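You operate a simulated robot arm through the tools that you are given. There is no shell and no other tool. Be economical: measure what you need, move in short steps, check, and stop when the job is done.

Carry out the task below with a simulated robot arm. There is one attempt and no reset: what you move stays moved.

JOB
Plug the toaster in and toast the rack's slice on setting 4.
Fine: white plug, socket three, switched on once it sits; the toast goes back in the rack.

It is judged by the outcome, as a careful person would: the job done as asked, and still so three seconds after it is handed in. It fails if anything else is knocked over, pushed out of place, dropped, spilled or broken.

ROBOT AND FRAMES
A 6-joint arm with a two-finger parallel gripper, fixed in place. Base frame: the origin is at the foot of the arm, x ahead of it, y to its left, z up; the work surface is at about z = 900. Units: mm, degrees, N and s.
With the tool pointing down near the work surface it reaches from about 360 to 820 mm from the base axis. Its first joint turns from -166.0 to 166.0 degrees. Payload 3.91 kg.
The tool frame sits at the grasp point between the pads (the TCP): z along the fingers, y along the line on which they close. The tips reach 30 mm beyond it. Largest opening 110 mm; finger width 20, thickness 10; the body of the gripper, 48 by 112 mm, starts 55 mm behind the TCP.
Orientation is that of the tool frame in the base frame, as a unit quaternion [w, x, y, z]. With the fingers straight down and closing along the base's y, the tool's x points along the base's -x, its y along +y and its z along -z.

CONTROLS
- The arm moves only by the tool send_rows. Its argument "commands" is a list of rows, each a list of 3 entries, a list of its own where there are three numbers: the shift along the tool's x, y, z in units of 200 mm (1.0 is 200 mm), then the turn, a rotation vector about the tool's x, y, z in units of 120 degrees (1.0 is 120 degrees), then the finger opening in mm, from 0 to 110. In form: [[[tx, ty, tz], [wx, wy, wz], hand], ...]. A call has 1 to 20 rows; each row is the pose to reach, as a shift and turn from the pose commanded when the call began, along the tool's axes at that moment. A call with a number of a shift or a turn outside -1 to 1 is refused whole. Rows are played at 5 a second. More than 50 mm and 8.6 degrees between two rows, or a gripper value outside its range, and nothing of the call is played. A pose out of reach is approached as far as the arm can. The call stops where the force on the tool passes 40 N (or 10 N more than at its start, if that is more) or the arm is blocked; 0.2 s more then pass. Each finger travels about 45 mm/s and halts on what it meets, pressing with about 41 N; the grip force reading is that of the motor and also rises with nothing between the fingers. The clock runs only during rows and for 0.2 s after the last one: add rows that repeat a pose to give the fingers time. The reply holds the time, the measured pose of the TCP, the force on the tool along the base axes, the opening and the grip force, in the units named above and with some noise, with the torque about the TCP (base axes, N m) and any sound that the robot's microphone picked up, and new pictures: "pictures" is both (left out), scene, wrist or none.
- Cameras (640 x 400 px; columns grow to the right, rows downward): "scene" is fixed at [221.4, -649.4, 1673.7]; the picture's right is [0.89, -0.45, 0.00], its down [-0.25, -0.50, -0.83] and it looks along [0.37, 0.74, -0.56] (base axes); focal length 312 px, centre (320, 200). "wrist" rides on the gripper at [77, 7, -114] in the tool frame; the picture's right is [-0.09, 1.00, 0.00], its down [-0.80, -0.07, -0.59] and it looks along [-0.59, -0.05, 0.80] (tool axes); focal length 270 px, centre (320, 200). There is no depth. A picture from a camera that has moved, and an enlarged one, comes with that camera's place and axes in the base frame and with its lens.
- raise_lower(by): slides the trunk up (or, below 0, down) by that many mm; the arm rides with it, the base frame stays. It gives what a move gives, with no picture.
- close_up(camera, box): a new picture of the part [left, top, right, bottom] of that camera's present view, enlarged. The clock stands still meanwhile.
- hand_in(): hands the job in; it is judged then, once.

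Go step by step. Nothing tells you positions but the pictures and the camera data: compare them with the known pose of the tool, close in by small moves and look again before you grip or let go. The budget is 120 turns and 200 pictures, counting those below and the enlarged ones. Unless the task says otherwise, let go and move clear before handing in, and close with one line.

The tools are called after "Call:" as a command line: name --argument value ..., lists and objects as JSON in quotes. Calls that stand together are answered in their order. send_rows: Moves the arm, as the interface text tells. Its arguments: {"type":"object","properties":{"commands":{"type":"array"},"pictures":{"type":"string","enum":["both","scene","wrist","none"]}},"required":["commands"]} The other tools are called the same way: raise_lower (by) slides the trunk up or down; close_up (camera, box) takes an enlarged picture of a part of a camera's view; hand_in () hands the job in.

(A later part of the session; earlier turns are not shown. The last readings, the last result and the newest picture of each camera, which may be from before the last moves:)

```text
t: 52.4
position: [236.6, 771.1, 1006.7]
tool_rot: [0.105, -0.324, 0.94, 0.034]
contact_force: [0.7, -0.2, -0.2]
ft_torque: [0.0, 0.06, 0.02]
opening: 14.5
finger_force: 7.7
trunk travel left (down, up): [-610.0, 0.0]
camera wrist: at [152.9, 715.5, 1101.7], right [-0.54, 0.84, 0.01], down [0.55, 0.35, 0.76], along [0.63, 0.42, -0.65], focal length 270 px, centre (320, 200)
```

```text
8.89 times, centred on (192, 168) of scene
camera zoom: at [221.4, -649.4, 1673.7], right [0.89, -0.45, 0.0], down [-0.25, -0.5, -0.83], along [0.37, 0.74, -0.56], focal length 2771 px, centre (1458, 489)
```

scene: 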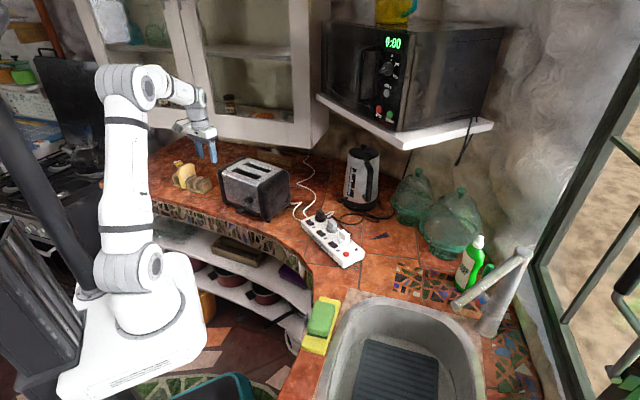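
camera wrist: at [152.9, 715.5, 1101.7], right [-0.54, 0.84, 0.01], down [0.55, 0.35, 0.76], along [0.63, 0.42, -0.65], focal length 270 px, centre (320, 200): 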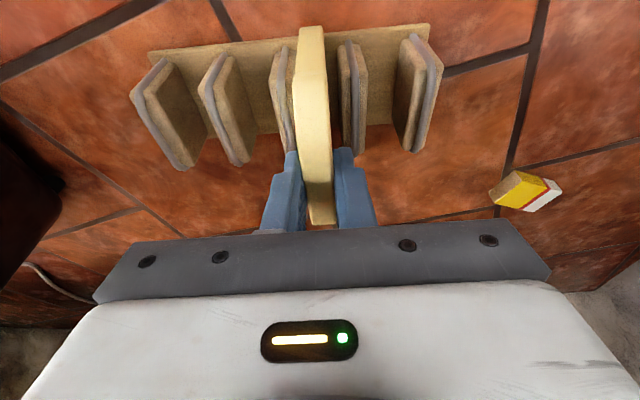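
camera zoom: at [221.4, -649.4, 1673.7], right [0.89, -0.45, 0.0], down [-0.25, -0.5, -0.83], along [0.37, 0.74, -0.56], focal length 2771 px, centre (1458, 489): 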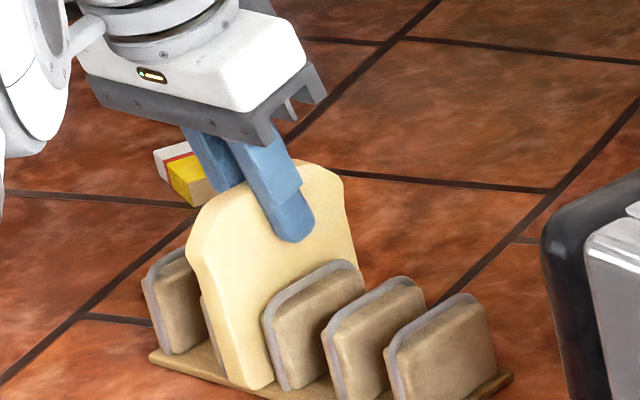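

The grip is at 14.5 mm. I'll give it a moment, then lift slowly.

Call:
send_rows --commands '[[[0, 0, 0], [0, 0, 0], 0], [[0, 0, 0], [0, 0, 0], 0], [[-0.0104, 0, -0.049], [0, 0, 0], 0], [[-0.0208, 0, -0.098], [0, 0, 0], 0], [[-0.0312, 0, -0.147], [0, 0, 0], 0], [[-0.0312, 0, -0.147], [0, 0, 0], 0]]' --pictures "none"

Call:
close_up --camera "scene" --box '[160, 140, 224, 185]'

```text
t: 53.8
position: [236.1, 771.0, 1037.5]
tool_rot: [0.105, -0.323, 0.94, 0.033]
contact_force: [-0.7, -0.3, -1.0]
ft_torque: [0.0, -0.01, 0.04]
opening: 14.6
finger_force: 7.9
trunk travel left (down, up): [-610.0, 0.0]
```

```text
8.89 times, centred on (192, 162) of scene
camera zoom: at [221.4, -649.4, 1673.7], right [0.89, -0.45, 0.0], down [-0.25, -0.5, -0.83], along [0.37, 0.74, -0.56], focal length 2771 px, centre (1458, 533)
```

zoom: 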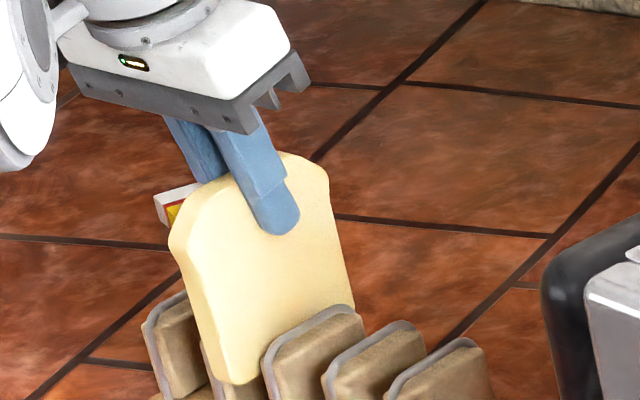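

The slice is held. I'm lifting it well clear and moving toward the toaster.

Call:
send_rows --commands '[[[-0.021, 0, -0.098], [0, 0, 0], 0], [[-0.042, 0, -0.196], [0, 0, 0], 0], [[-0.0625, 0, -0.2935], [0, 0, 0], 0], [[-0.035, -0.1, -0.389], [0, 0, 0], 0], [[-0.007, -0.2, -0.484], [0, 0, 0], 0], [[0.021, -0.3, -0.58], [0, 0, 0], 0], [[0.049, -0.4, -0.675], [0, 0, 0], 0], [[0.077, -0.5, -0.77], [0, 0, 0], 0], [[0.1045, -0.6045, -0.8655], [0, 0, 0], 0], [[0.1045, -0.6045, -0.8655], [0, 0, 0], 0]]' --pictures "scene"

```text
t: 56.0
position: [264.7, 641.0, 1202.8]
tool_rot: [0.106, -0.323, 0.94, 0.034]
contact_force: [0.5, 1.0, -0.4]
ft_torque: [-0.03, -0.02, -0.01]
opening: 14.6
finger_force: 8.0
trunk travel left (down, up): [-610.0, 0.0]
```

scene: 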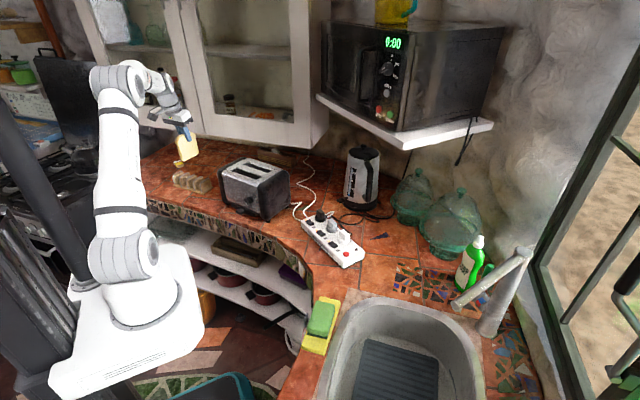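

Now I'm turning the slice parallel to the toaster slots while moving toward them.

Call:
send_rows --commands '[[[-0.008, -0.095, 0], [-0.0145, 0, -0.0683], 0], [[-0.016, -0.19, 0], [-0.0291, 0, -0.1366], 0], [[-0.024, -0.285, 0], [-0.0436, 0, -0.2049], 0], [[-0.032, -0.38, 0], [-0.0581, 0, -0.2732], 0], [[-0.04, -0.475, 0], [-0.0727, 0, -0.3415], 0], [[-0.048, -0.57, 0], [-0.0872, 0, -0.4098], 0], [[-0.056, -0.665, 0], [-0.1017, 0, -0.4781], 0], [[-0.064, -0.76, 0], [-0.1162, 0, -0.5464], 0], [[-0.072, -0.855, 0], [-0.1308, 0, -0.6147], 0], [[-0.08, -0.95, 0.007], [-0.1453, 0, -0.683], 0], [[-0.08, -0.95, 0.007], [-0.1453, 0, -0.683], 0]]'

```text
t: 58.4
position: [394.0, 500.4, 1204.6]
tool_rot: [-0.055, 0.87, -0.483, -0.088]
contact_force: [-0.3, 0.7, 0.8]
ft_torque: [0.03, -0.02, 0.03]
opening: 14.6
finger_force: 7.9
trunk travel left (down, up): [-610.0, 0.0]
camera wrist: at [438.6, 412.3, 1300.9], right [-0.89, -0.45, 0.01], down [-0.3, 0.6, 0.75], along [-0.34, 0.66, -0.67], focal length 270 px, centre (320, 200)
```

scene: 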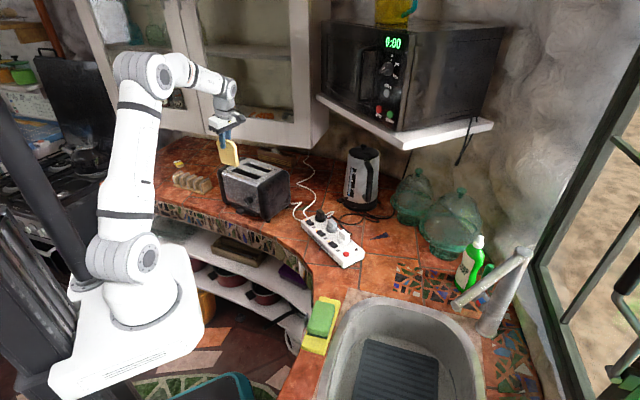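
wrist: 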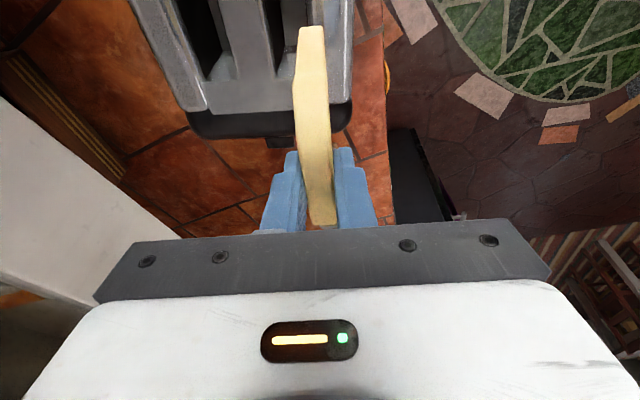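

Call:
close_up --camera "wrist" --box '[160, 0, 400, 150]'

```text
2.67 times, centred on (280, 75) of wrist
camera zoom: at [438.6, 412.3, 1300.9], right [-0.89, -0.45, 0.01], down [-0.3, 0.6, 0.75], along [-0.34, 0.66, -0.67], focal length 721 px, centre (427, 533)
```

zoom: 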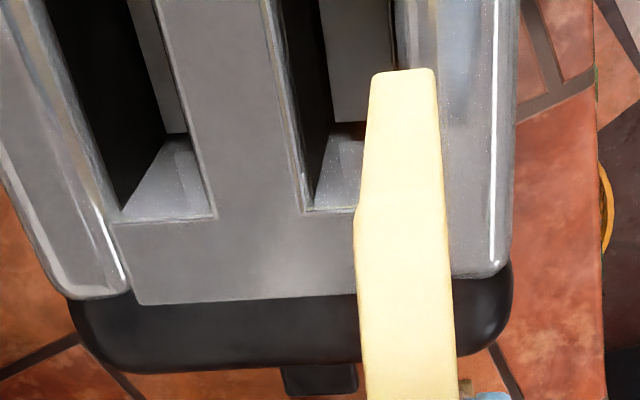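

The slots are about 31 mm wide, and the front slot's centre is near (446, 452). I'm moving over it.

Call:
send_rows --commands '[[[0.112, -0.031, -0.023], [0, 0, 0], 0], [[0.224, -0.062, -0.047], [0, 0, 0], 0], [[0.3355, -0.093, -0.07], [0, 0, 0], 0], [[0.3355, -0.093, -0.07], [0, 0, 0], 0]]' --pictures "wrist"

Call:
close_up --camera "wrist" --box '[200, 0, 440, 150]'

Call:
close_up --camera "scene" --box '[210, 130, 306, 190]'

```text
t: 59.4
position: [445.0, 451.8, 1205.7]
tool_rot: [-0.055, 0.869, -0.484, -0.087]
contact_force: [0.7, 0.9, -0.7]
ft_torque: [-0.03, 0.0, -0.02]
opening: 14.3
finger_force: 8.1
trunk travel left (down, up): [-610.0, 0.0]
camera wrist: at [489.5, 363.6, 1301.5], right [-0.89, -0.45, 0.01], down [-0.3, 0.6, 0.75], along [-0.34, 0.66, -0.67], focal length 270 px, centre (320, 200)
```

wrist: 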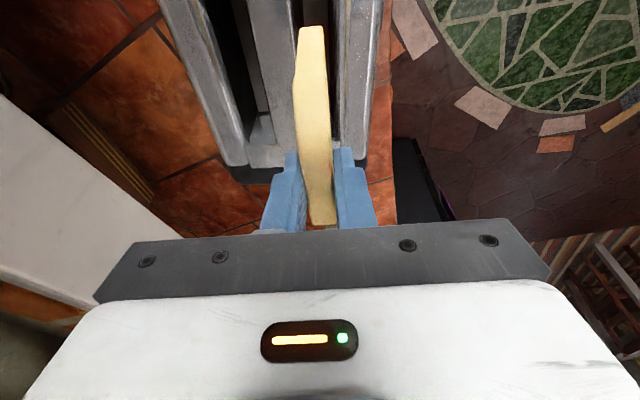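

```text
2.67 times, centred on (320, 75) of wrist
camera zoom: at [489.5, 363.6, 1301.5], right [-0.89, -0.45, 0.01], down [-0.3, 0.6, 0.75], along [-0.34, 0.66, -0.67], focal length 721 px, centre (320, 533)
```

zoom: 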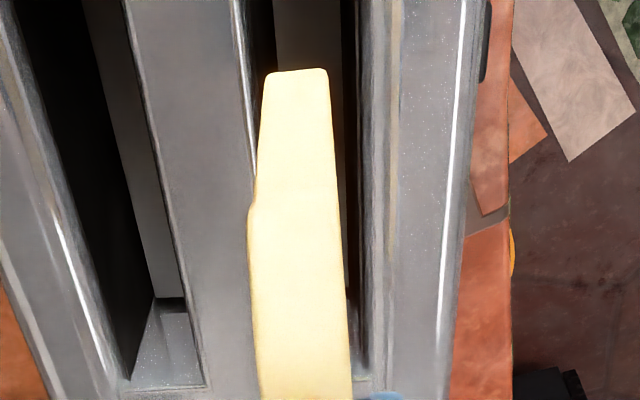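

```text
6.67 times, centred on (258, 160) of scene
camera zoom: at [221.4, -649.4, 1673.7], right [0.89, -0.45, 0.0], down [-0.25, -0.5, -0.83], along [0.37, 0.74, -0.56], focal length 2079 px, centre (733, 467)
```

zoom: 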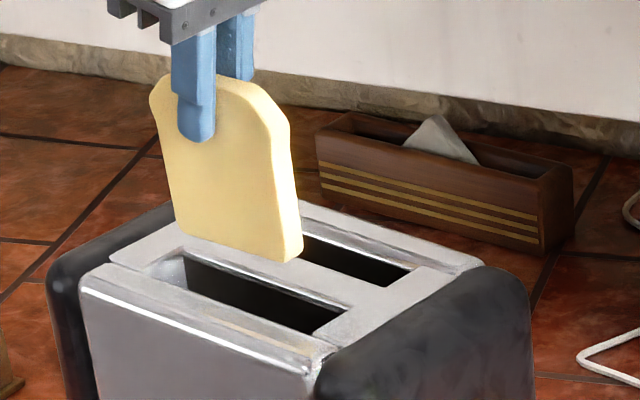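

The slice is over the front slot. I'm nudging 2.5 mm and lowering it in.

Call:
send_rows --commands '[[[0.014, -0.0125, 0.064], [0, 0, 0], 0], [[0.027, -0.0125, 0.129], [0, 0, 0], 0], [[0.041, -0.0125, 0.193], [0, 0, 0], 0], [[0.054, -0.0125, 0.258], [0, 0, 0], 0], [[0.068, -0.0125, 0.322], [0, 0, 0], 0], [[0.068, -0.0125, 0.322], [0, 0, 0], 0]]' --pictures "wrist"

Call:
close_up --camera "scene" --box '[210, 140, 306, 200]'

```text
t: 60.8
position: [447.3, 453.3, 1138.5]
tool_rot: [-0.056, 0.869, -0.483, -0.087]
contact_force: [0.4, -0.1, -0.4]
ft_torque: [-0.03, -0.01, -0.04]
opening: 14.8
finger_force: 8.2
trunk travel left (down, up): [-610.0, 0.0]
camera wrist: at [492.3, 365.3, 1235.2], right [-0.89, -0.45, 0.01], down [-0.3, 0.6, 0.75], along [-0.34, 0.66, -0.67], focal length 270 px, centre (320, 200)
```

wrist: 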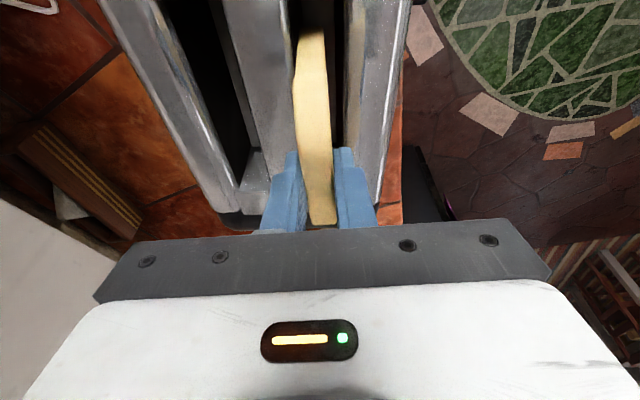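

```text
6.67 times, centred on (258, 170) of scene
camera zoom: at [221.4, -649.4, 1673.7], right [0.89, -0.45, 0.0], down [-0.25, -0.5, -0.83], along [0.37, 0.74, -0.56], focal length 2079 px, centre (733, 400)
```

zoom: 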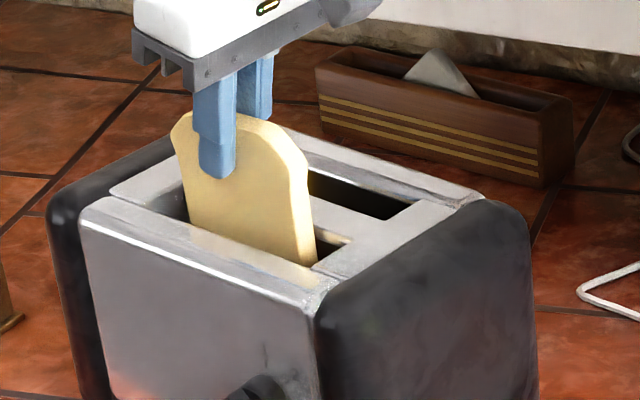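

It's entering cleanly. I'm lowering further in small steps.

Call:
send_rows --commands '[[[0.005, 0, 0.0245], [0, 0, 0], 0], [[0.0103, 0, 0.049], [0, 0, 0], 0], [[0.0155, 0, 0.0735], [0, 0, 0], 0], [[0.0206, 0, 0.098], [0, 0, 0], 0], [[0.0237, 0, 0.1127], [0, 0, 0], 0], [[0.0237, 0, 0.1127], [0, 0, 0], 0]]' --pictures "none"

Call:
close_up --camera "scene" --box '[210, 140, 306, 200]'

```text
t: 62.1
position: [447.0, 453.3, 1115.9]
tool_rot: [-0.056, 0.869, -0.484, -0.087]
contact_force: [0.5, -0.1, 1.0]
ft_torque: [0.08, -0.02, -0.01]
opening: 14.7
finger_force: 8.0
trunk travel left (down, up): [-610.0, 0.0]
```

```text
6.67 times, centred on (258, 170) of scene
camera zoom: at [221.4, -649.4, 1673.7], right [0.89, -0.45, 0.0], down [-0.25, -0.5, -0.83], along [0.37, 0.74, -0.56], focal length 2079 px, centre (733, 400)
```

zoom: 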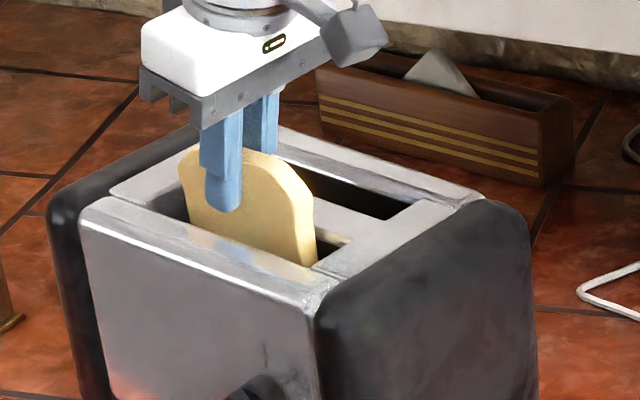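

A few mm more, then I release.

Call:
send_rows --commands '[[[0.0031, 0, 0.0147], [0, 0, 0], 0], [[0.0062, 0, 0.0294], [0, 0, 0], 0], [[0.0062, 0, 0.0294], [0, 0, 0], 0], [[0.0062, 0, 0.0294], [0, 0, 0], 30], [[0.0062, 0, 0.0294], [0, 0, 0], 40], [[0.0062, 0, 0.0294], [0, 0, 0], 40]]' --pictures "wrist"

Call:
close_up --camera "scene" --box '[210, 140, 306, 200]'

```text
t: 63.5
position: [448.1, 454.0, 1110.4]
tool_rot: [-0.055, 0.869, -0.484, -0.087]
contact_force: [0.1, -0.7, 0.3]
ft_torque: [-0.02, 0.02, -0.01]
opening: 40.3
finger_force: 0.1
trunk travel left (down, up): [-610.0, 0.0]
camera wrist: at [493.0, 365.5, 1206.7], right [-0.89, -0.45, 0.01], down [-0.3, 0.6, 0.75], along [-0.34, 0.66, -0.67], focal length 270 px, centre (320, 200)
```

wrist: 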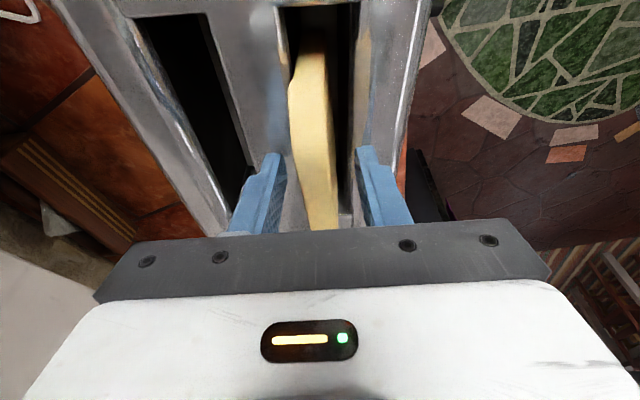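

```text
6.67 times, centred on (258, 170) of scene
camera zoom: at [221.4, -649.4, 1673.7], right [0.89, -0.45, 0.0], down [-0.25, -0.5, -0.83], along [0.37, 0.74, -0.56], focal length 2079 px, centre (733, 400)
```

zoom: 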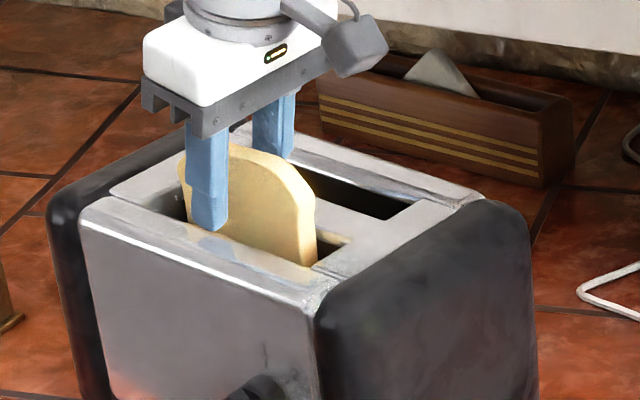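

The slice stands in the slot. I'm rising and moving to the lever on the toaster's left end, tilting the hand the other way to clear the toaster.

Call:
send_rows --commands '[[[-0.036, 0, -0.172], [0, 0, 0], 40], [[-0.072, 0, -0.343], [0, 0, 0], 40], [[-0.226, -0.028, -0.28], [0, 0.045, 0], 20], [[-0.379, -0.056, -0.216], [0, 0.09, 0], 0], [[-0.533, -0.083, -0.153], [0, 0.135, 0], 0], [[-0.686, -0.111, -0.089], [0, 0.18, 0], 0], [[-0.84, -0.139, -0.026], [0, 0.225, 0], 0], [[-0.84, -0.139, -0.026], [0, 0.225, 0], 0]]'

Call:
close_up --camera "wrist" --box '[220, 80, 420, 205]'

```text
t: 65.3
position: [386.7, 608.1, 1151.5]
tool_rot: [0.058, 0.865, -0.483, 0.119]
contact_force: [-1.0, 0.1, 0.4]
ft_torque: [0.01, 0.0, -0.02]
opening: 0.1
finger_force: 37.1
trunk travel left (down, up): [-610.0, 0.0]
camera wrist: at [401.3, 564.8, 1281.7], right [-0.89, -0.45, -0.04], down [-0.43, 0.83, 0.36], along [-0.13, 0.34, -0.93], focal length 270 px, centre (320, 200)
```

scene: 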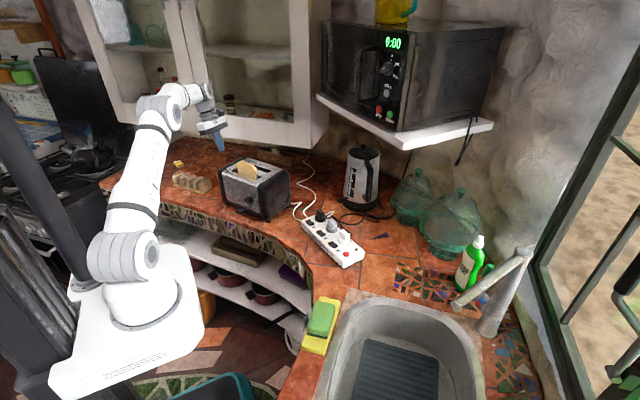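
wrist: 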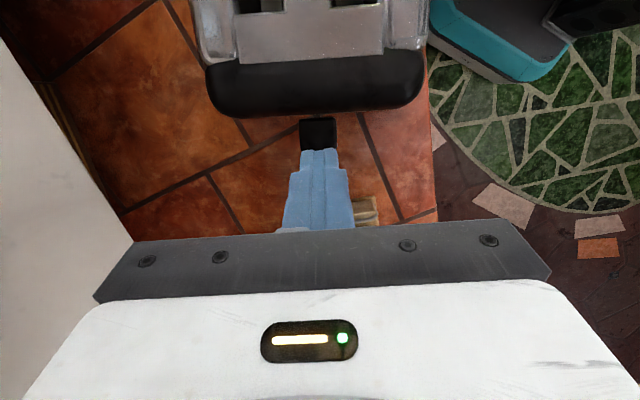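

```text
3.20 times, centred on (320, 142) of wrist
camera zoom: at [401.3, 564.8, 1281.7], right [-0.89, -0.45, -0.04], down [-0.43, 0.83, 0.36], along [-0.13, 0.34, -0.93], focal length 865 px, centre (320, 384)
```

zoom: 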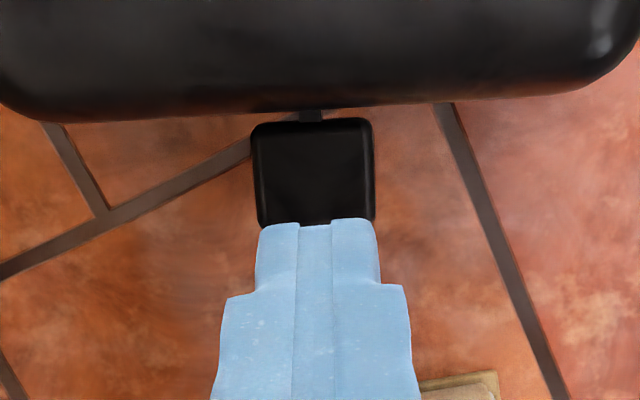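

The lever tab is about 35 mm square, centred near (396.6, 599.2), right under the fingertips. I'm lowering onto it and pressing.

Call:
send_rows --commands '[[[-0.031, -0.017, 0.112], [0, 0, 0], 0], [[-0.061, -0.0155, 0.225], [0, 0, 0], 0], [[-0.092, -0.014, 0.337], [0, 0, 0], 0], [[-0.0986, -0.0136, 0.3611], [0, 0, 0], 0], [[-0.1051, -0.0132, 0.3852], [0, 0, 0], 0], [[-0.1117, -0.0128, 0.4093], [0, 0, 0], 0], [[-0.1182, -0.0124, 0.4334], [0, 0, 0], 0], [[-0.1248, -0.012, 0.4575], [0, 0, 0], 0], [[-0.1313, -0.0116, 0.4816], [0, 0, 0], 0]]' --pictures "wrist"

Call:
close_up --camera "scene" --box '[200, 140, 296, 200]'

```text
t: 67.3
position: [388.6, 608.5, 1050.0]
tool_rot: [0.059, 0.865, -0.484, 0.118]
contact_force: [0.8, -0.5, 2.8]
ft_torque: [0.02, 0.01, 0.0]
opening: 0.0
finger_force: 37.5
trunk travel left (down, up): [-610.0, 0.0]
camera wrist: at [404.3, 566.6, 1180.9], right [-0.89, -0.45, -0.04], down [-0.43, 0.82, 0.36], along [-0.14, 0.34, -0.93], focal length 270 px, centre (320, 200)
```

wrist: 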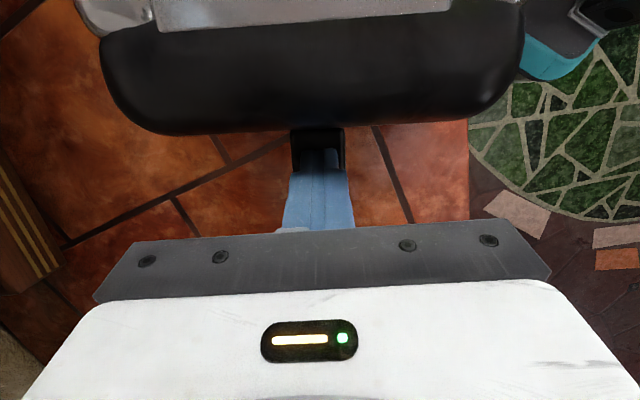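

```text
6.67 times, centred on (248, 170) of scene
camera zoom: at [221.4, -649.4, 1673.7], right [0.89, -0.45, 0.0], down [-0.25, -0.5, -0.83], along [0.37, 0.74, -0.56], focal length 2079 px, centre (800, 400)
```

zoom: 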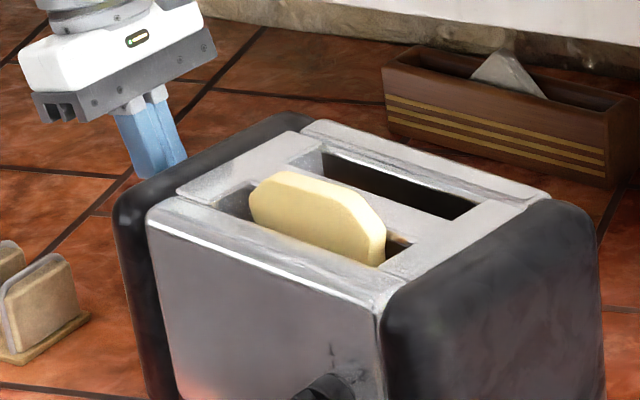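

Contact is beginning. I'm continuing the press.

Call:
send_rows --commands '[[[-0.0066, 0.0004, 0.0241], [0, 0, 0], 0], [[-0.0131, 0.0008, 0.0482], [0, 0, 0], 0], [[-0.0197, 0.0012, 0.0723], [0, 0, 0], 0], [[-0.0262, 0.0015, 0.0963], [0, 0, 0], 0], [[-0.0328, 0.0019, 0.1204], [0, 0, 0], 0], [[-0.0393, 0.0023, 0.1445], [0, 0, 0], 0], [[-0.0459, 0.0026, 0.1686], [0, 0, 0], 0], [[-0.0524, 0.003, 0.1926], [0, 0, 0], 0]]' --pictures "wrist"

Call:
close_up --camera "scene" --box '[200, 140, 296, 200]'

```text
t: 69.2
position: [390.1, 610.5, 1021.1]
tool_rot: [0.051, 0.865, -0.485, 0.118]
contact_force: [-1.7, -3.4, 18.8]
ft_torque: [-0.07, 0.08, -0.06]
opening: 0.0
finger_force: 37.8
trunk travel left (down, up): [-610.0, 0.0]
stopped in row 8: the force on the tool passed its limit at 44 N (the readings are from after the stop); the commanded pose is now the measured one
camera wrist: at [403.6, 567.0, 1151.2], right [-0.89, -0.45, -0.05], down [-0.44, 0.82, 0.37], along [-0.13, 0.35, -0.93], focal length 270 px, centre (320, 200)
```

wrist: 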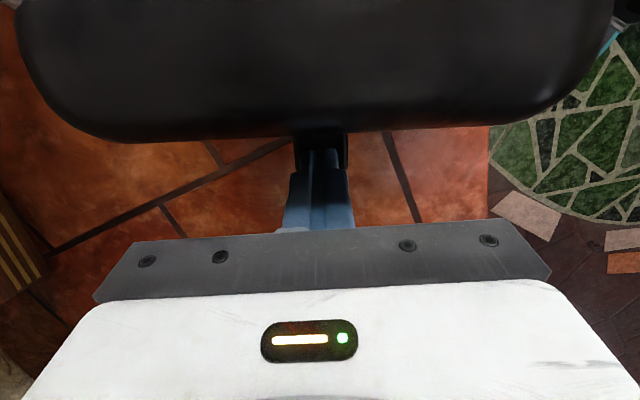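

```text
6.67 times, centred on (248, 170) of scene
camera zoom: at [221.4, -649.4, 1673.7], right [0.89, -0.45, 0.0], down [-0.25, -0.5, -0.83], along [0.37, 0.74, -0.56], focal length 2079 px, centre (800, 400)
```

zoom: 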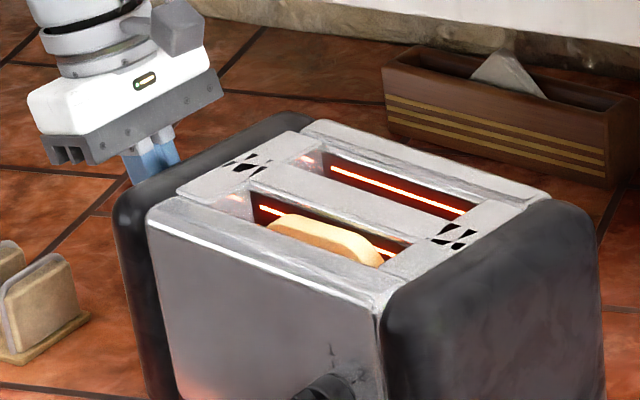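

The elements are glowing. I'm backing straight up, clear of the lever, and checking that it stays latched.

Call:
send_rows --commands '[[[0.039, -0.002, -0.144], [0, 0, 0], 0], [[0.079, -0.005, -0.289], [0, 0, 0], 0], [[0.118, -0.007, -0.433], [0, 0, 0], 0], [[0.157, -0.009, -0.578], [0, 0, 0], 0], [[0.157, -0.009, -0.578], [0, 0, 0], 0]]' --pictures "none"

Call:
close_up --camera "scene" --box '[200, 140, 296, 200]'

```text
t: 70.4
position: [387.5, 612.1, 1138.3]
tool_rot: [0.054, 0.866, -0.484, 0.119]
contact_force: [0.1, 0.2, 0.4]
ft_torque: [0.02, 0.0, -0.01]
opening: 0.1
finger_force: 37.4
trunk travel left (down, up): [-610.0, 0.0]
```

```text
6.67 times, centred on (248, 170) of scene
camera zoom: at [221.4, -649.4, 1673.7], right [0.89, -0.45, 0.0], down [-0.25, -0.5, -0.83], along [0.37, 0.74, -0.56], focal length 2079 px, centre (800, 400)
```

zoom: 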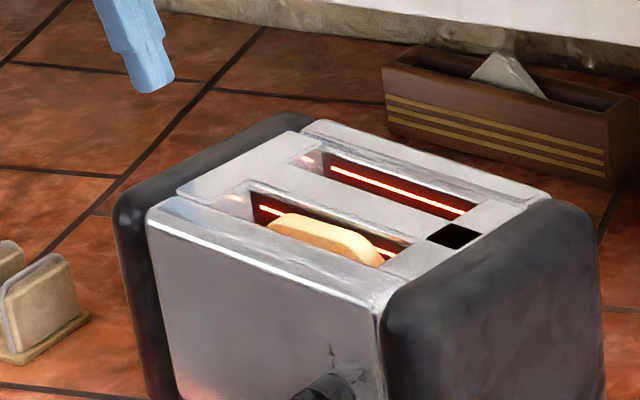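

Latched and toasting. Meanwhile I'm moving the hand back to hover above the slice, high enough to clear the pop.

Call:
send_rows --commands '[[[0.0524, 0, -0.193], [0, 0, 0], 10], [[0.221, 0.031, -0.181], [0, -0.045, 0], 20], [[0.39, 0.062, -0.168], [0, -0.09, 0], 30], [[0.559, 0.093, -0.156], [0, -0.135, 0], 40], [[0.728, 0.124, -0.143], [0, -0.18, 0], 40], [[0.897, 0.1545, -0.131], [0, -0.225, 0], 40], [[0.897, 0.1545, -0.131], [0, -0.225, 0], 40], [[0.897, 0.1545, -0.131], [0, -0.225, 0], 40], [[0.897, 0.1545, -0.131], [0, -0.225, 0], 40], [[0.897, 0.1545, -0.131], [0, -0.225, 0], 40], [[0.897, 0.1545, -0.131], [0, -0.225, 0], 40], [[0.897, 0.1545, -0.131], [0, -0.225, 0], 40], [[0.897, 0.1545, -0.131], [0, -0.225, 0], 40], [[0.897, 0.1545, -0.131], [0, -0.225, 0], 40], [[0.897, 0.1545, -0.131], [0, -0.225, 0], 40], [[0.897, 0.1545, -0.131], [0, -0.225, 0], 40], [[0.897, 0.1545, -0.131], [0, -0.225, 0], 40], [[0.897, 0.1545, -0.131], [0, -0.225, 0], 40], [[0.897, 0.1545, -0.131], [0, -0.225, 0], 40], [[0.897, 0.1545, -0.131], [0, -0.225, 0], 40]]'

```text
t: 74.6
position: [450.7, 452.1, 1207.6]
tool_rot: [-0.062, 0.869, -0.483, -0.087]
contact_force: [-0.2, 0.0, 0.1]
ft_torque: [0.0, -0.05, 0.0]
opening: 40.0
finger_force: 0.0
trunk travel left (down, up): [-610.0, 0.0]
camera wrist: at [493.6, 362.9, 1303.0], right [-0.89, -0.45, 0.0], down [-0.3, 0.59, 0.75], along [-0.34, 0.67, -0.66], focal length 270 px, centre (320, 200)
```

scene: 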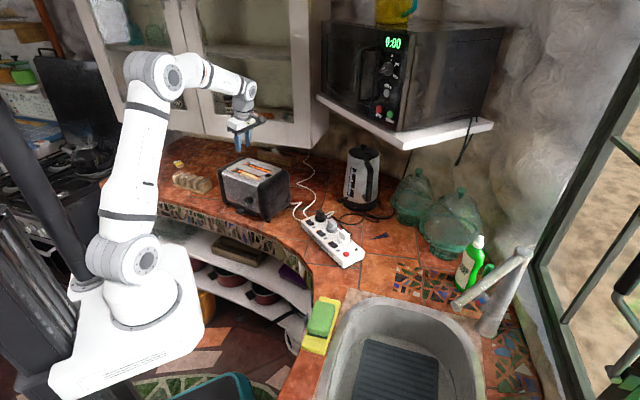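
wrist: 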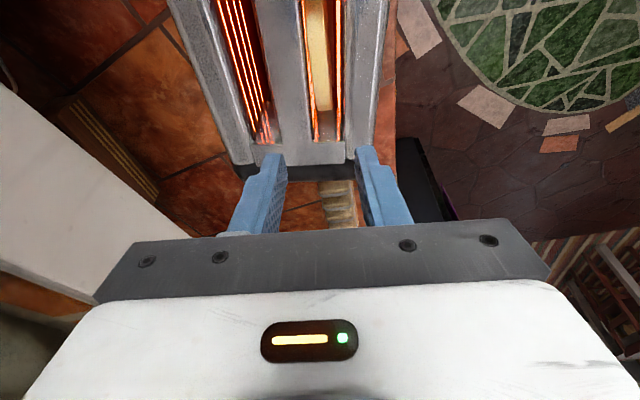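

Both element banks glow and the slice is down. I'm waiting for it to pop.

Call:
send_rows --commands '[[[0, 0, 0], [0, 0, 0], 40], [[0, 0, 0], [0, 0, 0], 40], [[0, 0, 0], [0, 0, 0], 40], [[0, 0, 0], [0, 0, 0], 40], [[0, 0, 0], [0, 0, 0], 40], [[0, 0, 0], [0, 0, 0], 40], [[0, 0, 0], [0, 0, 0], 40], [[0, 0, 0], [0, 0, 0], 40], [[0, 0, 0], [0, 0, 0], 40], [[0, 0, 0], [0, 0, 0], 40], [[0, 0, 0], [0, 0, 0], 40], [[0, 0, 0], [0, 0, 0], 40], [[0, 0, 0], [0, 0, 0], 40], [[0, 0, 0], [0, 0, 0], 40], [[0, 0, 0], [0, 0, 0], 40], [[0, 0, 0], [0, 0, 0], 40], [[0, 0, 0], [0, 0, 0], 40], [[0, 0, 0], [0, 0, 0], 40], [[0, 0, 0], [0, 0, 0], 40], [[0, 0, 0], [0, 0, 0], 40]]' --pictures "none"

Call:
send_rows --commands '[[[0, 0, 0], [0, 0, 0], 40], [[0, 0, 0], [0, 0, 0], 40], [[0, 0, 0], [0, 0, 0], 40], [[0, 0, 0], [0, 0, 0], 40], [[0, 0, 0], [0, 0, 0], 40], [[0, 0, 0], [0, 0, 0], 40], [[0, 0, 0], [0, 0, 0], 40], [[0, 0, 0], [0, 0, 0], 40], [[0, 0, 0], [0, 0, 0], 40], [[0, 0, 0], [0, 0, 0], 40], [[0, 0, 0], [0, 0, 0], 40], [[0, 0, 0], [0, 0, 0], 40], [[0, 0, 0], [0, 0, 0], 40], [[0, 0, 0], [0, 0, 0], 40], [[0, 0, 0], [0, 0, 0], 40], [[0, 0, 0], [0, 0, 0], 40], [[0, 0, 0], [0, 0, 0], 40], [[0, 0, 0], [0, 0, 0], 40], [[0, 0, 0], [0, 0, 0], 40], [[0, 0, 0], [0, 0, 0], 40]]' --pictures "none"

Call:
send_rows --commands '[[[0, 0, 0], [0, 0, 0], 40], [[0, 0, 0], [0, 0, 0], 40], [[0, 0, 0], [0, 0, 0], 40], [[0, 0, 0], [0, 0, 0], 40], [[0, 0, 0], [0, 0, 0], 40], [[0, 0, 0], [0, 0, 0], 40], [[0, 0, 0], [0, 0, 0], 40], [[0, 0, 0], [0, 0, 0], 40], [[0, 0, 0], [0, 0, 0], 40], [[0, 0, 0], [0, 0, 0], 40], [[0, 0, 0], [0, 0, 0], 40], [[0, 0, 0], [0, 0, 0], 40], [[0, 0, 0], [0, 0, 0], 40], [[0, 0, 0], [0, 0, 0], 40], [[0, 0, 0], [0, 0, 0], 40], [[0, 0, 0], [0, 0, 0], 40], [[0, 0, 0], [0, 0, 0], 40], [[0, 0, 0], [0, 0, 0], 40], [[0, 0, 0], [0, 0, 0], 40], [[0, 0, 0], [0, 0, 0], 40]]' --pictures "scene"

```text
t: 78.8
position: [449.1, 452.4, 1207.2]
tool_rot: [-0.061, 0.869, -0.483, -0.086]
contact_force: [-0.4, -0.6, 0.5]
ft_torque: [0.0, 0.0, -0.01]
opening: 40.0
finger_force: 0.0
trunk travel left (down, up): [-610.0, 0.0]
```

```text
t: 83.0
position: [449.7, 451.8, 1207.1]
tool_rot: [-0.061, 0.869, -0.483, -0.087]
contact_force: [0.3, 0.0, 1.3]
ft_torque: [0.0, -0.01, -0.02]
opening: 40.2
finger_force: 0.0
trunk travel left (down, up): [-610.0, 0.0]
```

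```text
t: 87.2
position: [448.4, 451.4, 1207.7]
tool_rot: [-0.061, 0.869, -0.483, -0.087]
contact_force: [0.1, 0.2, -0.8]
ft_torque: [0.0, 0.02, 0.01]
opening: 40.2
finger_force: 0.0
trunk travel left (down, up): [-610.0, 0.0]
```

scene: 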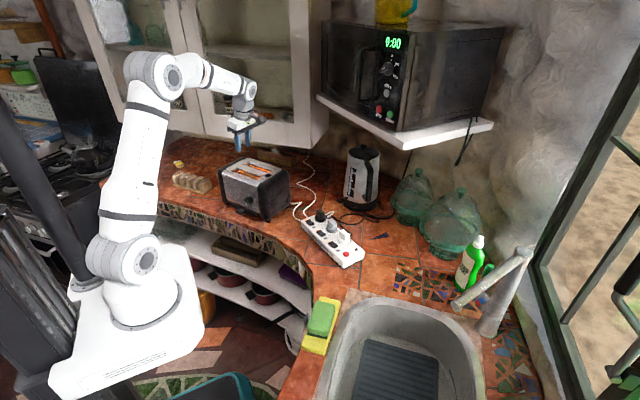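

Still toasting; I keep waiting.

Call:
send_rows --commands '[[[0, 0, 0], [0, 0, 0], 40], [[0, 0, 0], [0, 0, 0], 40], [[0, 0, 0], [0, 0, 0], 40], [[0, 0, 0], [0, 0, 0], 40], [[0, 0, 0], [0, 0, 0], 40], [[0, 0, 0], [0, 0, 0], 40], [[0, 0, 0], [0, 0, 0], 40], [[0, 0, 0], [0, 0, 0], 40], [[0, 0, 0], [0, 0, 0], 40], [[0, 0, 0], [0, 0, 0], 40], [[0, 0, 0], [0, 0, 0], 40], [[0, 0, 0], [0, 0, 0], 40], [[0, 0, 0], [0, 0, 0], 40], [[0, 0, 0], [0, 0, 0], 40], [[0, 0, 0], [0, 0, 0], 40], [[0, 0, 0], [0, 0, 0], 40], [[0, 0, 0], [0, 0, 0], 40], [[0, 0, 0], [0, 0, 0], 40], [[0, 0, 0], [0, 0, 0], 40], [[0, 0, 0], [0, 0, 0], 40]]' --pictures "none"

Call:
send_rows --commands '[[[0, 0, 0], [0, 0, 0], 40], [[0, 0, 0], [0, 0, 0], 40], [[0, 0, 0], [0, 0, 0], 40], [[0, 0, 0], [0, 0, 0], 40], [[0, 0, 0], [0, 0, 0], 40], [[0, 0, 0], [0, 0, 0], 40], [[0, 0, 0], [0, 0, 0], 40], [[0, 0, 0], [0, 0, 0], 40], [[0, 0, 0], [0, 0, 0], 40], [[0, 0, 0], [0, 0, 0], 40], [[0, 0, 0], [0, 0, 0], 40], [[0, 0, 0], [0, 0, 0], 40], [[0, 0, 0], [0, 0, 0], 40], [[0, 0, 0], [0, 0, 0], 40], [[0, 0, 0], [0, 0, 0], 40], [[0, 0, 0], [0, 0, 0], 40], [[0, 0, 0], [0, 0, 0], 40], [[0, 0, 0], [0, 0, 0], 40], [[0, 0, 0], [0, 0, 0], 40], [[0, 0, 0], [0, 0, 0], 40]]' --pictures "none"

Call:
send_rows --commands '[[[0, 0, 0], [0, 0, 0], 40], [[0, 0, 0], [0, 0, 0], 40], [[0, 0, 0], [0, 0, 0], 40], [[0, 0, 0], [0, 0, 0], 40], [[0, 0, 0], [0, 0, 0], 40], [[0, 0, 0], [0, 0, 0], 40], [[0, 0, 0], [0, 0, 0], 40], [[0, 0, 0], [0, 0, 0], 40], [[0, 0, 0], [0, 0, 0], 40], [[0, 0, 0], [0, 0, 0], 40], [[0, 0, 0], [0, 0, 0], 40], [[0, 0, 0], [0, 0, 0], 40], [[0, 0, 0], [0, 0, 0], 40], [[0, 0, 0], [0, 0, 0], 40], [[0, 0, 0], [0, 0, 0], 40], [[0, 0, 0], [0, 0, 0], 40], [[0, 0, 0], [0, 0, 0], 40], [[0, 0, 0], [0, 0, 0], 40], [[0, 0, 0], [0, 0, 0], 40], [[0, 0, 0], [0, 0, 0], 40]]' --pictures "none"

Call:
send_rows --commands '[[[0, 0, 0], [0, 0, 0], 40], [[0, 0, 0], [0, 0, 0], 40], [[0, 0, 0], [0, 0, 0], 40], [[0, 0, 0], [0, 0, 0], 40], [[0, 0, 0], [0, 0, 0], 40], [[0, 0, 0], [0, 0, 0], 40], [[0, 0, 0], [0, 0, 0], 40], [[0, 0, 0], [0, 0, 0], 40], [[0, 0, 0], [0, 0, 0], 40], [[0, 0, 0], [0, 0, 0], 40], [[0, 0, 0], [0, 0, 0], 40], [[0, 0, 0], [0, 0, 0], 40], [[0, 0, 0], [0, 0, 0], 40], [[0, 0, 0], [0, 0, 0], 40], [[0, 0, 0], [0, 0, 0], 40], [[0, 0, 0], [0, 0, 0], 40], [[0, 0, 0], [0, 0, 0], 40], [[0, 0, 0], [0, 0, 0], 40], [[0, 0, 0], [0, 0, 0], 40], [[0, 0, 0], [0, 0, 0], 40]]' --pictures "scene"

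```text
t: 91.4
position: [448.4, 451.2, 1207.9]
tool_rot: [-0.061, 0.869, -0.483, -0.086]
contact_force: [0.5, 0.5, -0.3]
ft_torque: [0.02, -0.03, 0.03]
opening: 39.8
finger_force: 0.1
trunk travel left (down, up): [-610.0, 0.0]
```

```text
t: 95.6
position: [450.4, 451.6, 1208.4]
tool_rot: [-0.061, 0.869, -0.483, -0.087]
contact_force: [0.0, 0.6, 0.6]
ft_torque: [-0.01, 0.01, 0.02]
opening: 40.0
finger_force: 0.1
trunk travel left (down, up): [-610.0, 0.0]
```

```text
t: 99.8
position: [450.4, 452.7, 1206.9]
tool_rot: [-0.06, 0.87, -0.482, -0.087]
contact_force: [-0.5, 0.3, 0.1]
ft_torque: [0.0, -0.03, -0.01]
opening: 40.2
finger_force: 0.1
trunk travel left (down, up): [-610.0, 0.0]
```

```text
t: 104.0
position: [449.6, 452.0, 1205.8]
tool_rot: [-0.061, 0.869, -0.483, -0.088]
contact_force: [-0.8, 0.0, -0.3]
ft_torque: [-0.02, 0.02, -0.03]
opening: 39.8
finger_force: 0.0
trunk travel left (down, up): [-610.0, 0.0]
```

scene: 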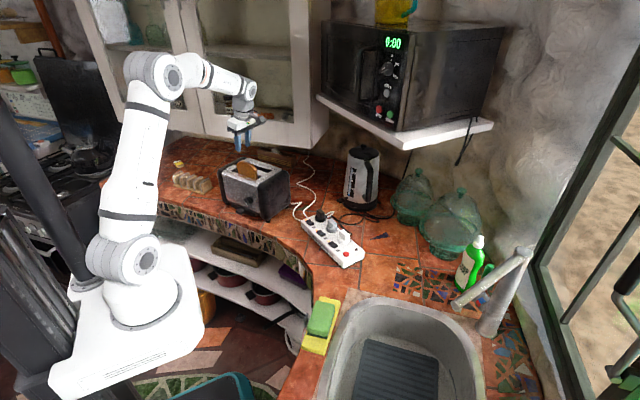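

The toast has popped up browned. I'll look closely before gripping.

Call:
close_up --camera "wrist" --box '[200, 0, 440, 180]'

Call:
close_up --camera "scene" --box '[205, 140, 301, 200]'

```text
2.22 times, centred on (320, 90) of wrist
camera zoom: at [493.7, 362.9, 1303.0], right [-0.89, -0.45, 0.0], down [-0.3, 0.59, 0.75], along [-0.34, 0.67, -0.66], focal length 601 px, centre (320, 444)
```

zoom: 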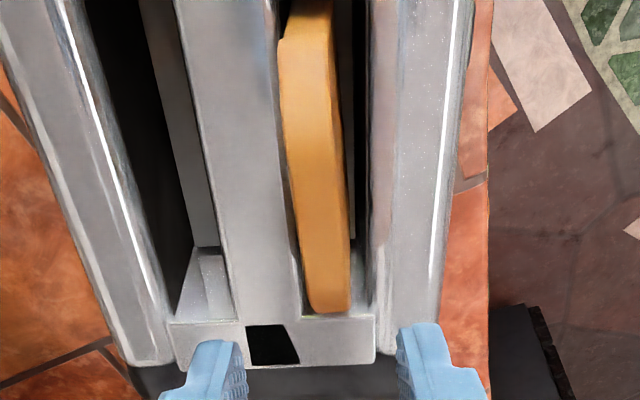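

```text
6.67 times, centred on (253, 170) of scene
camera zoom: at [221.4, -649.4, 1673.7], right [0.89, -0.45, 0.0], down [-0.25, -0.5, -0.83], along [0.37, 0.74, -0.56], focal length 2079 px, centre (767, 400)
```

zoom: 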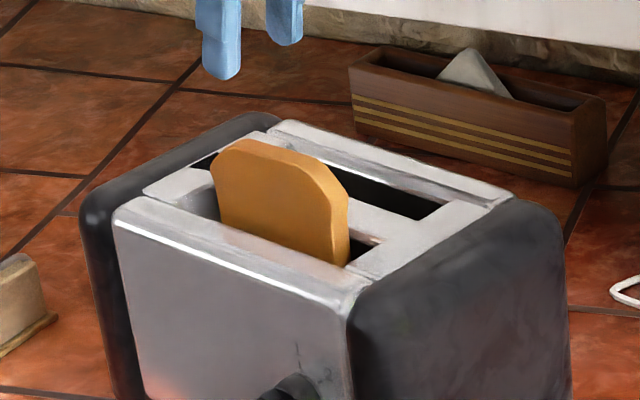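

The toast stands upright at the expected place. I'm descending to straddle it.

Call:
send_rows --commands '[[[-0.02, 0.001, 0.03], [-0.01, 0, 0], 40], [[0.0, 0.003, 0.14], [-0.01, 0, 0], 40], [[0.021, 0.005, 0.26], [-0.01, 0, 0], 40], [[0.041, 0.008, 0.37], [-0.01, 0, 0], 40], [[0.061, 0.01, 0.483], [-0.01, 0, 0], 40], [[0.061, 0.01, 0.483], [-0.01, 0, 0], 40]]' --pictures "wrist"

Call:
close_up --camera "scene" --box '[205, 140, 301, 200]'

```text
t: 105.4
position: [444.4, 459.3, 1110.0]
tool_rot: [-0.052, 0.87, -0.482, -0.091]
contact_force: [-0.7, -0.7, 0.7]
ft_torque: [-0.04, -0.02, -0.02]
opening: 40.1
finger_force: 0.2
trunk travel left (down, up): [-610.0, 0.0]
camera wrist: at [490.1, 371.3, 1206.4], right [-0.89, -0.45, 0.02], down [-0.29, 0.6, 0.75], along [-0.35, 0.66, -0.66], focal length 270 px, centre (320, 200)
```

wrist: 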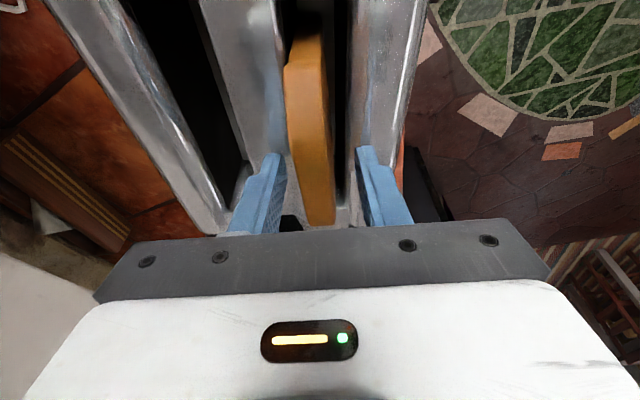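

```text
6.67 times, centred on (253, 170) of scene
camera zoom: at [221.4, -649.4, 1673.7], right [0.89, -0.45, 0.0], down [-0.25, -0.5, -0.83], along [0.37, 0.74, -0.56], focal length 2079 px, centre (767, 400)
```

zoom: 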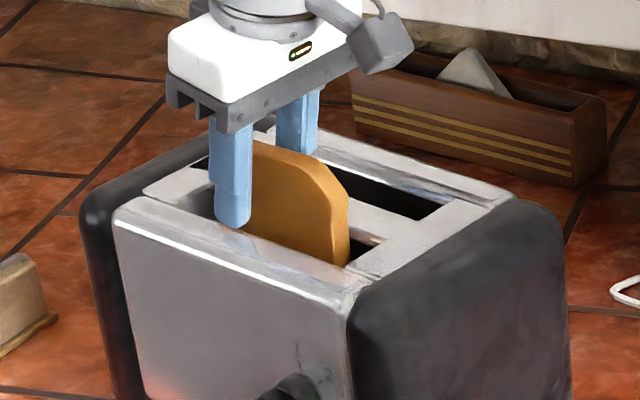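

Straddling. A small shift toward the toast's middle, then I close.

Call:
send_rows --commands '[[[0.0293, 0, -0.006], [0, 0, 0], 40], [[0.0293, 0, -0.006], [0, 0, 0], 20], [[0.0293, 0, -0.006], [0, 0, 0], 5], [[0.0293, 0, -0.006], [0, 0, 0], 0], [[0.0293, 0, -0.006], [0, 0, 0], 0], [[0.0293, 0, -0.006], [0, 0, 0], 0], [[0.0293, 0, -0.006], [0, 0, 0], 0]]' --pictures "wrist"

Call:
close_up --camera "scene" --box '[205, 140, 301, 200]'

```text
t: 107.0
position: [446.7, 454.4, 1110.3]
tool_rot: [-0.052, 0.869, -0.483, -0.091]
contact_force: [0.4, 0.1, 0.5]
ft_torque: [-0.02, 0.01, -0.01]
opening: 14.7
finger_force: 7.5
trunk travel left (down, up): [-610.0, 0.0]
camera wrist: at [493.9, 366.1, 1206.4], right [-0.89, -0.45, 0.02], down [-0.29, 0.6, 0.75], along [-0.35, 0.66, -0.66], focal length 270 px, centre (320, 200)
```

wrist: 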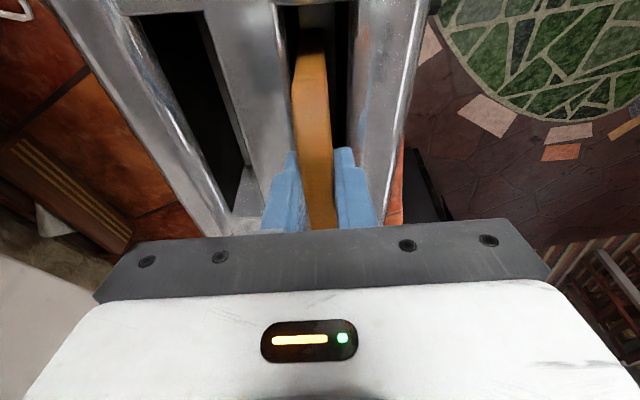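

```text
6.67 times, centred on (253, 170) of scene
camera zoom: at [221.4, -649.4, 1673.7], right [0.89, -0.45, 0.0], down [-0.25, -0.5, -0.83], along [0.37, 0.74, -0.56], focal length 2079 px, centre (767, 400)
```

zoom: 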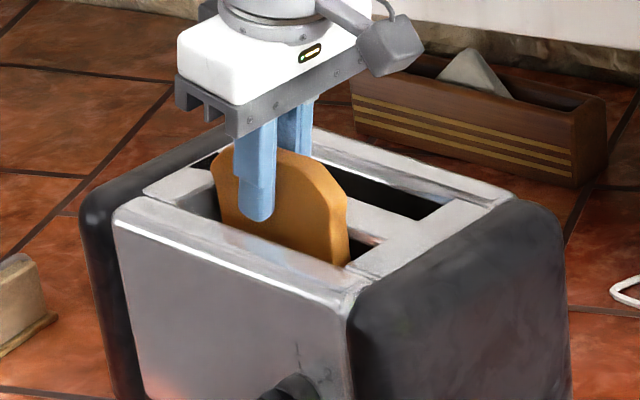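

Gripped the same way as before. I'm lifting it out.

Call:
send_rows --commands '[[[-0.01, 0, -0.049], [0, 0, 0], 0], [[-0.033, 0, -0.155], [0, 0, 0], 0], [[-0.055, 0, -0.258], [0, 0, 0], 0], [[-0.077, 0, -0.361], [0, 0, 0], 0], [[-0.099, 0, -0.4645], [0, 0, 0], 0], [[-0.099, 0, -0.4645], [0, 0, 0], 0]]' --pictures "both"

```text
t: 108.4
position: [448.7, 453.7, 1205.3]
tool_rot: [-0.052, 0.87, -0.482, -0.092]
contact_force: [0.8, 0.2, -0.9]
ft_torque: [0.03, -0.03, -0.02]
opening: 14.6
finger_force: 7.9
trunk travel left (down, up): [-610.0, 0.0]
camera wrist: at [494.0, 365.4, 1301.2], right [-0.89, -0.45, 0.02], down [-0.29, 0.6, 0.75], along [-0.35, 0.66, -0.66], focal length 270 px, centre (320, 200)
```

scene: 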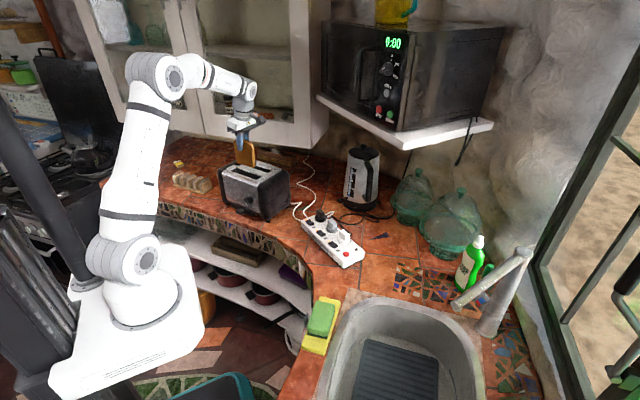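
wrist: 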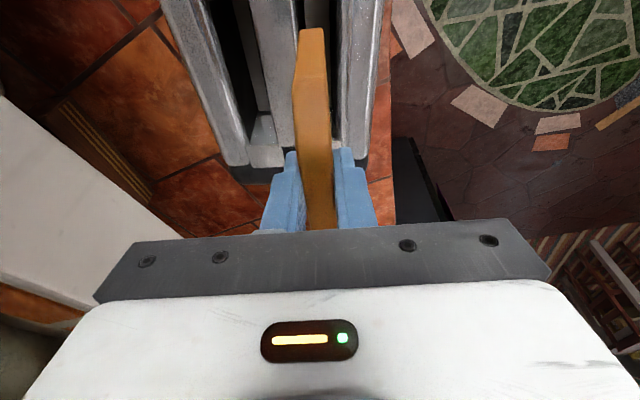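

The toast is out. I'm turning back to the rack's orientation and moving toward it.

Call:
send_rows --commands '[[[-0.094, 0.017, 0.02], [0.0147, 0, 0.0685], 0], [[-0.188, 0.034, 0.04], [0.0294, 0, 0.1371], 0], [[-0.281, 0.051, 0.06], [0.0442, 0, 0.2056], 0], [[-0.375, 0.068, 0.08], [0.0589, 0, 0.2742], 0], [[-0.469, 0.085, 0.1], [0.0736, 0, 0.3427], 0], [[-0.563, 0.102, 0.12], [0.0883, 0, 0.4112], 0], [[-0.656, 0.119, 0.14], [0.103, 0, 0.4798], 0], [[-0.75, 0.136, 0.16], [0.1178, 0, 0.5483], 0], [[-0.844, 0.153, 0.18], [0.1325, 0, 0.6169], 0], [[-0.9375, 0.1705, 0.201], [0.1472, 0, 0.6854], 0], [[-0.9375, 0.1705, 0.201], [0.1472, 0, 0.6854], 0]]' --pictures "both"

```text
t: 110.8
position: [317.0, 598.6, 1204.8]
tool_rot: [0.1, -0.322, 0.941, 0.033]
contact_force: [0.3, -1.0, 0.1]
ft_torque: [-0.02, -0.02, -0.02]
opening: 14.7
finger_force: 8.0
trunk travel left (down, up): [-610.0, 0.0]
camera wrist: at [234.6, 542.4, 1300.8], right [-0.54, 0.84, 0.02], down [0.56, 0.35, 0.75], along [0.62, 0.42, -0.66], focal length 270 px, centre (320, 200)
```

scene: 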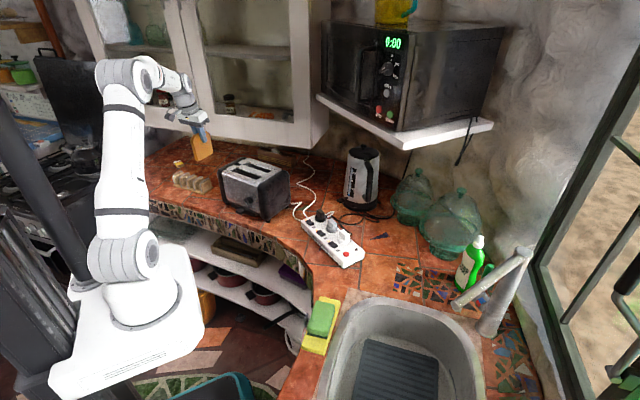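
wrist: 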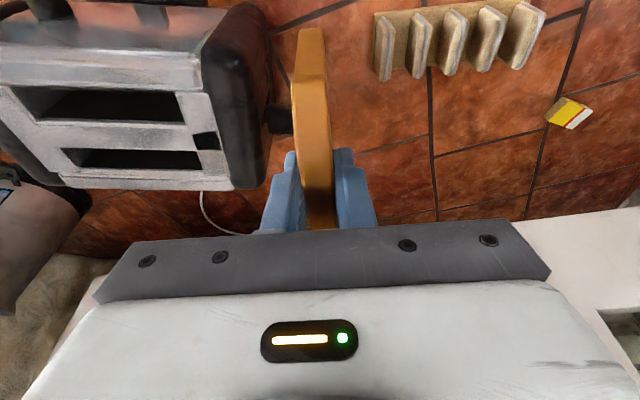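

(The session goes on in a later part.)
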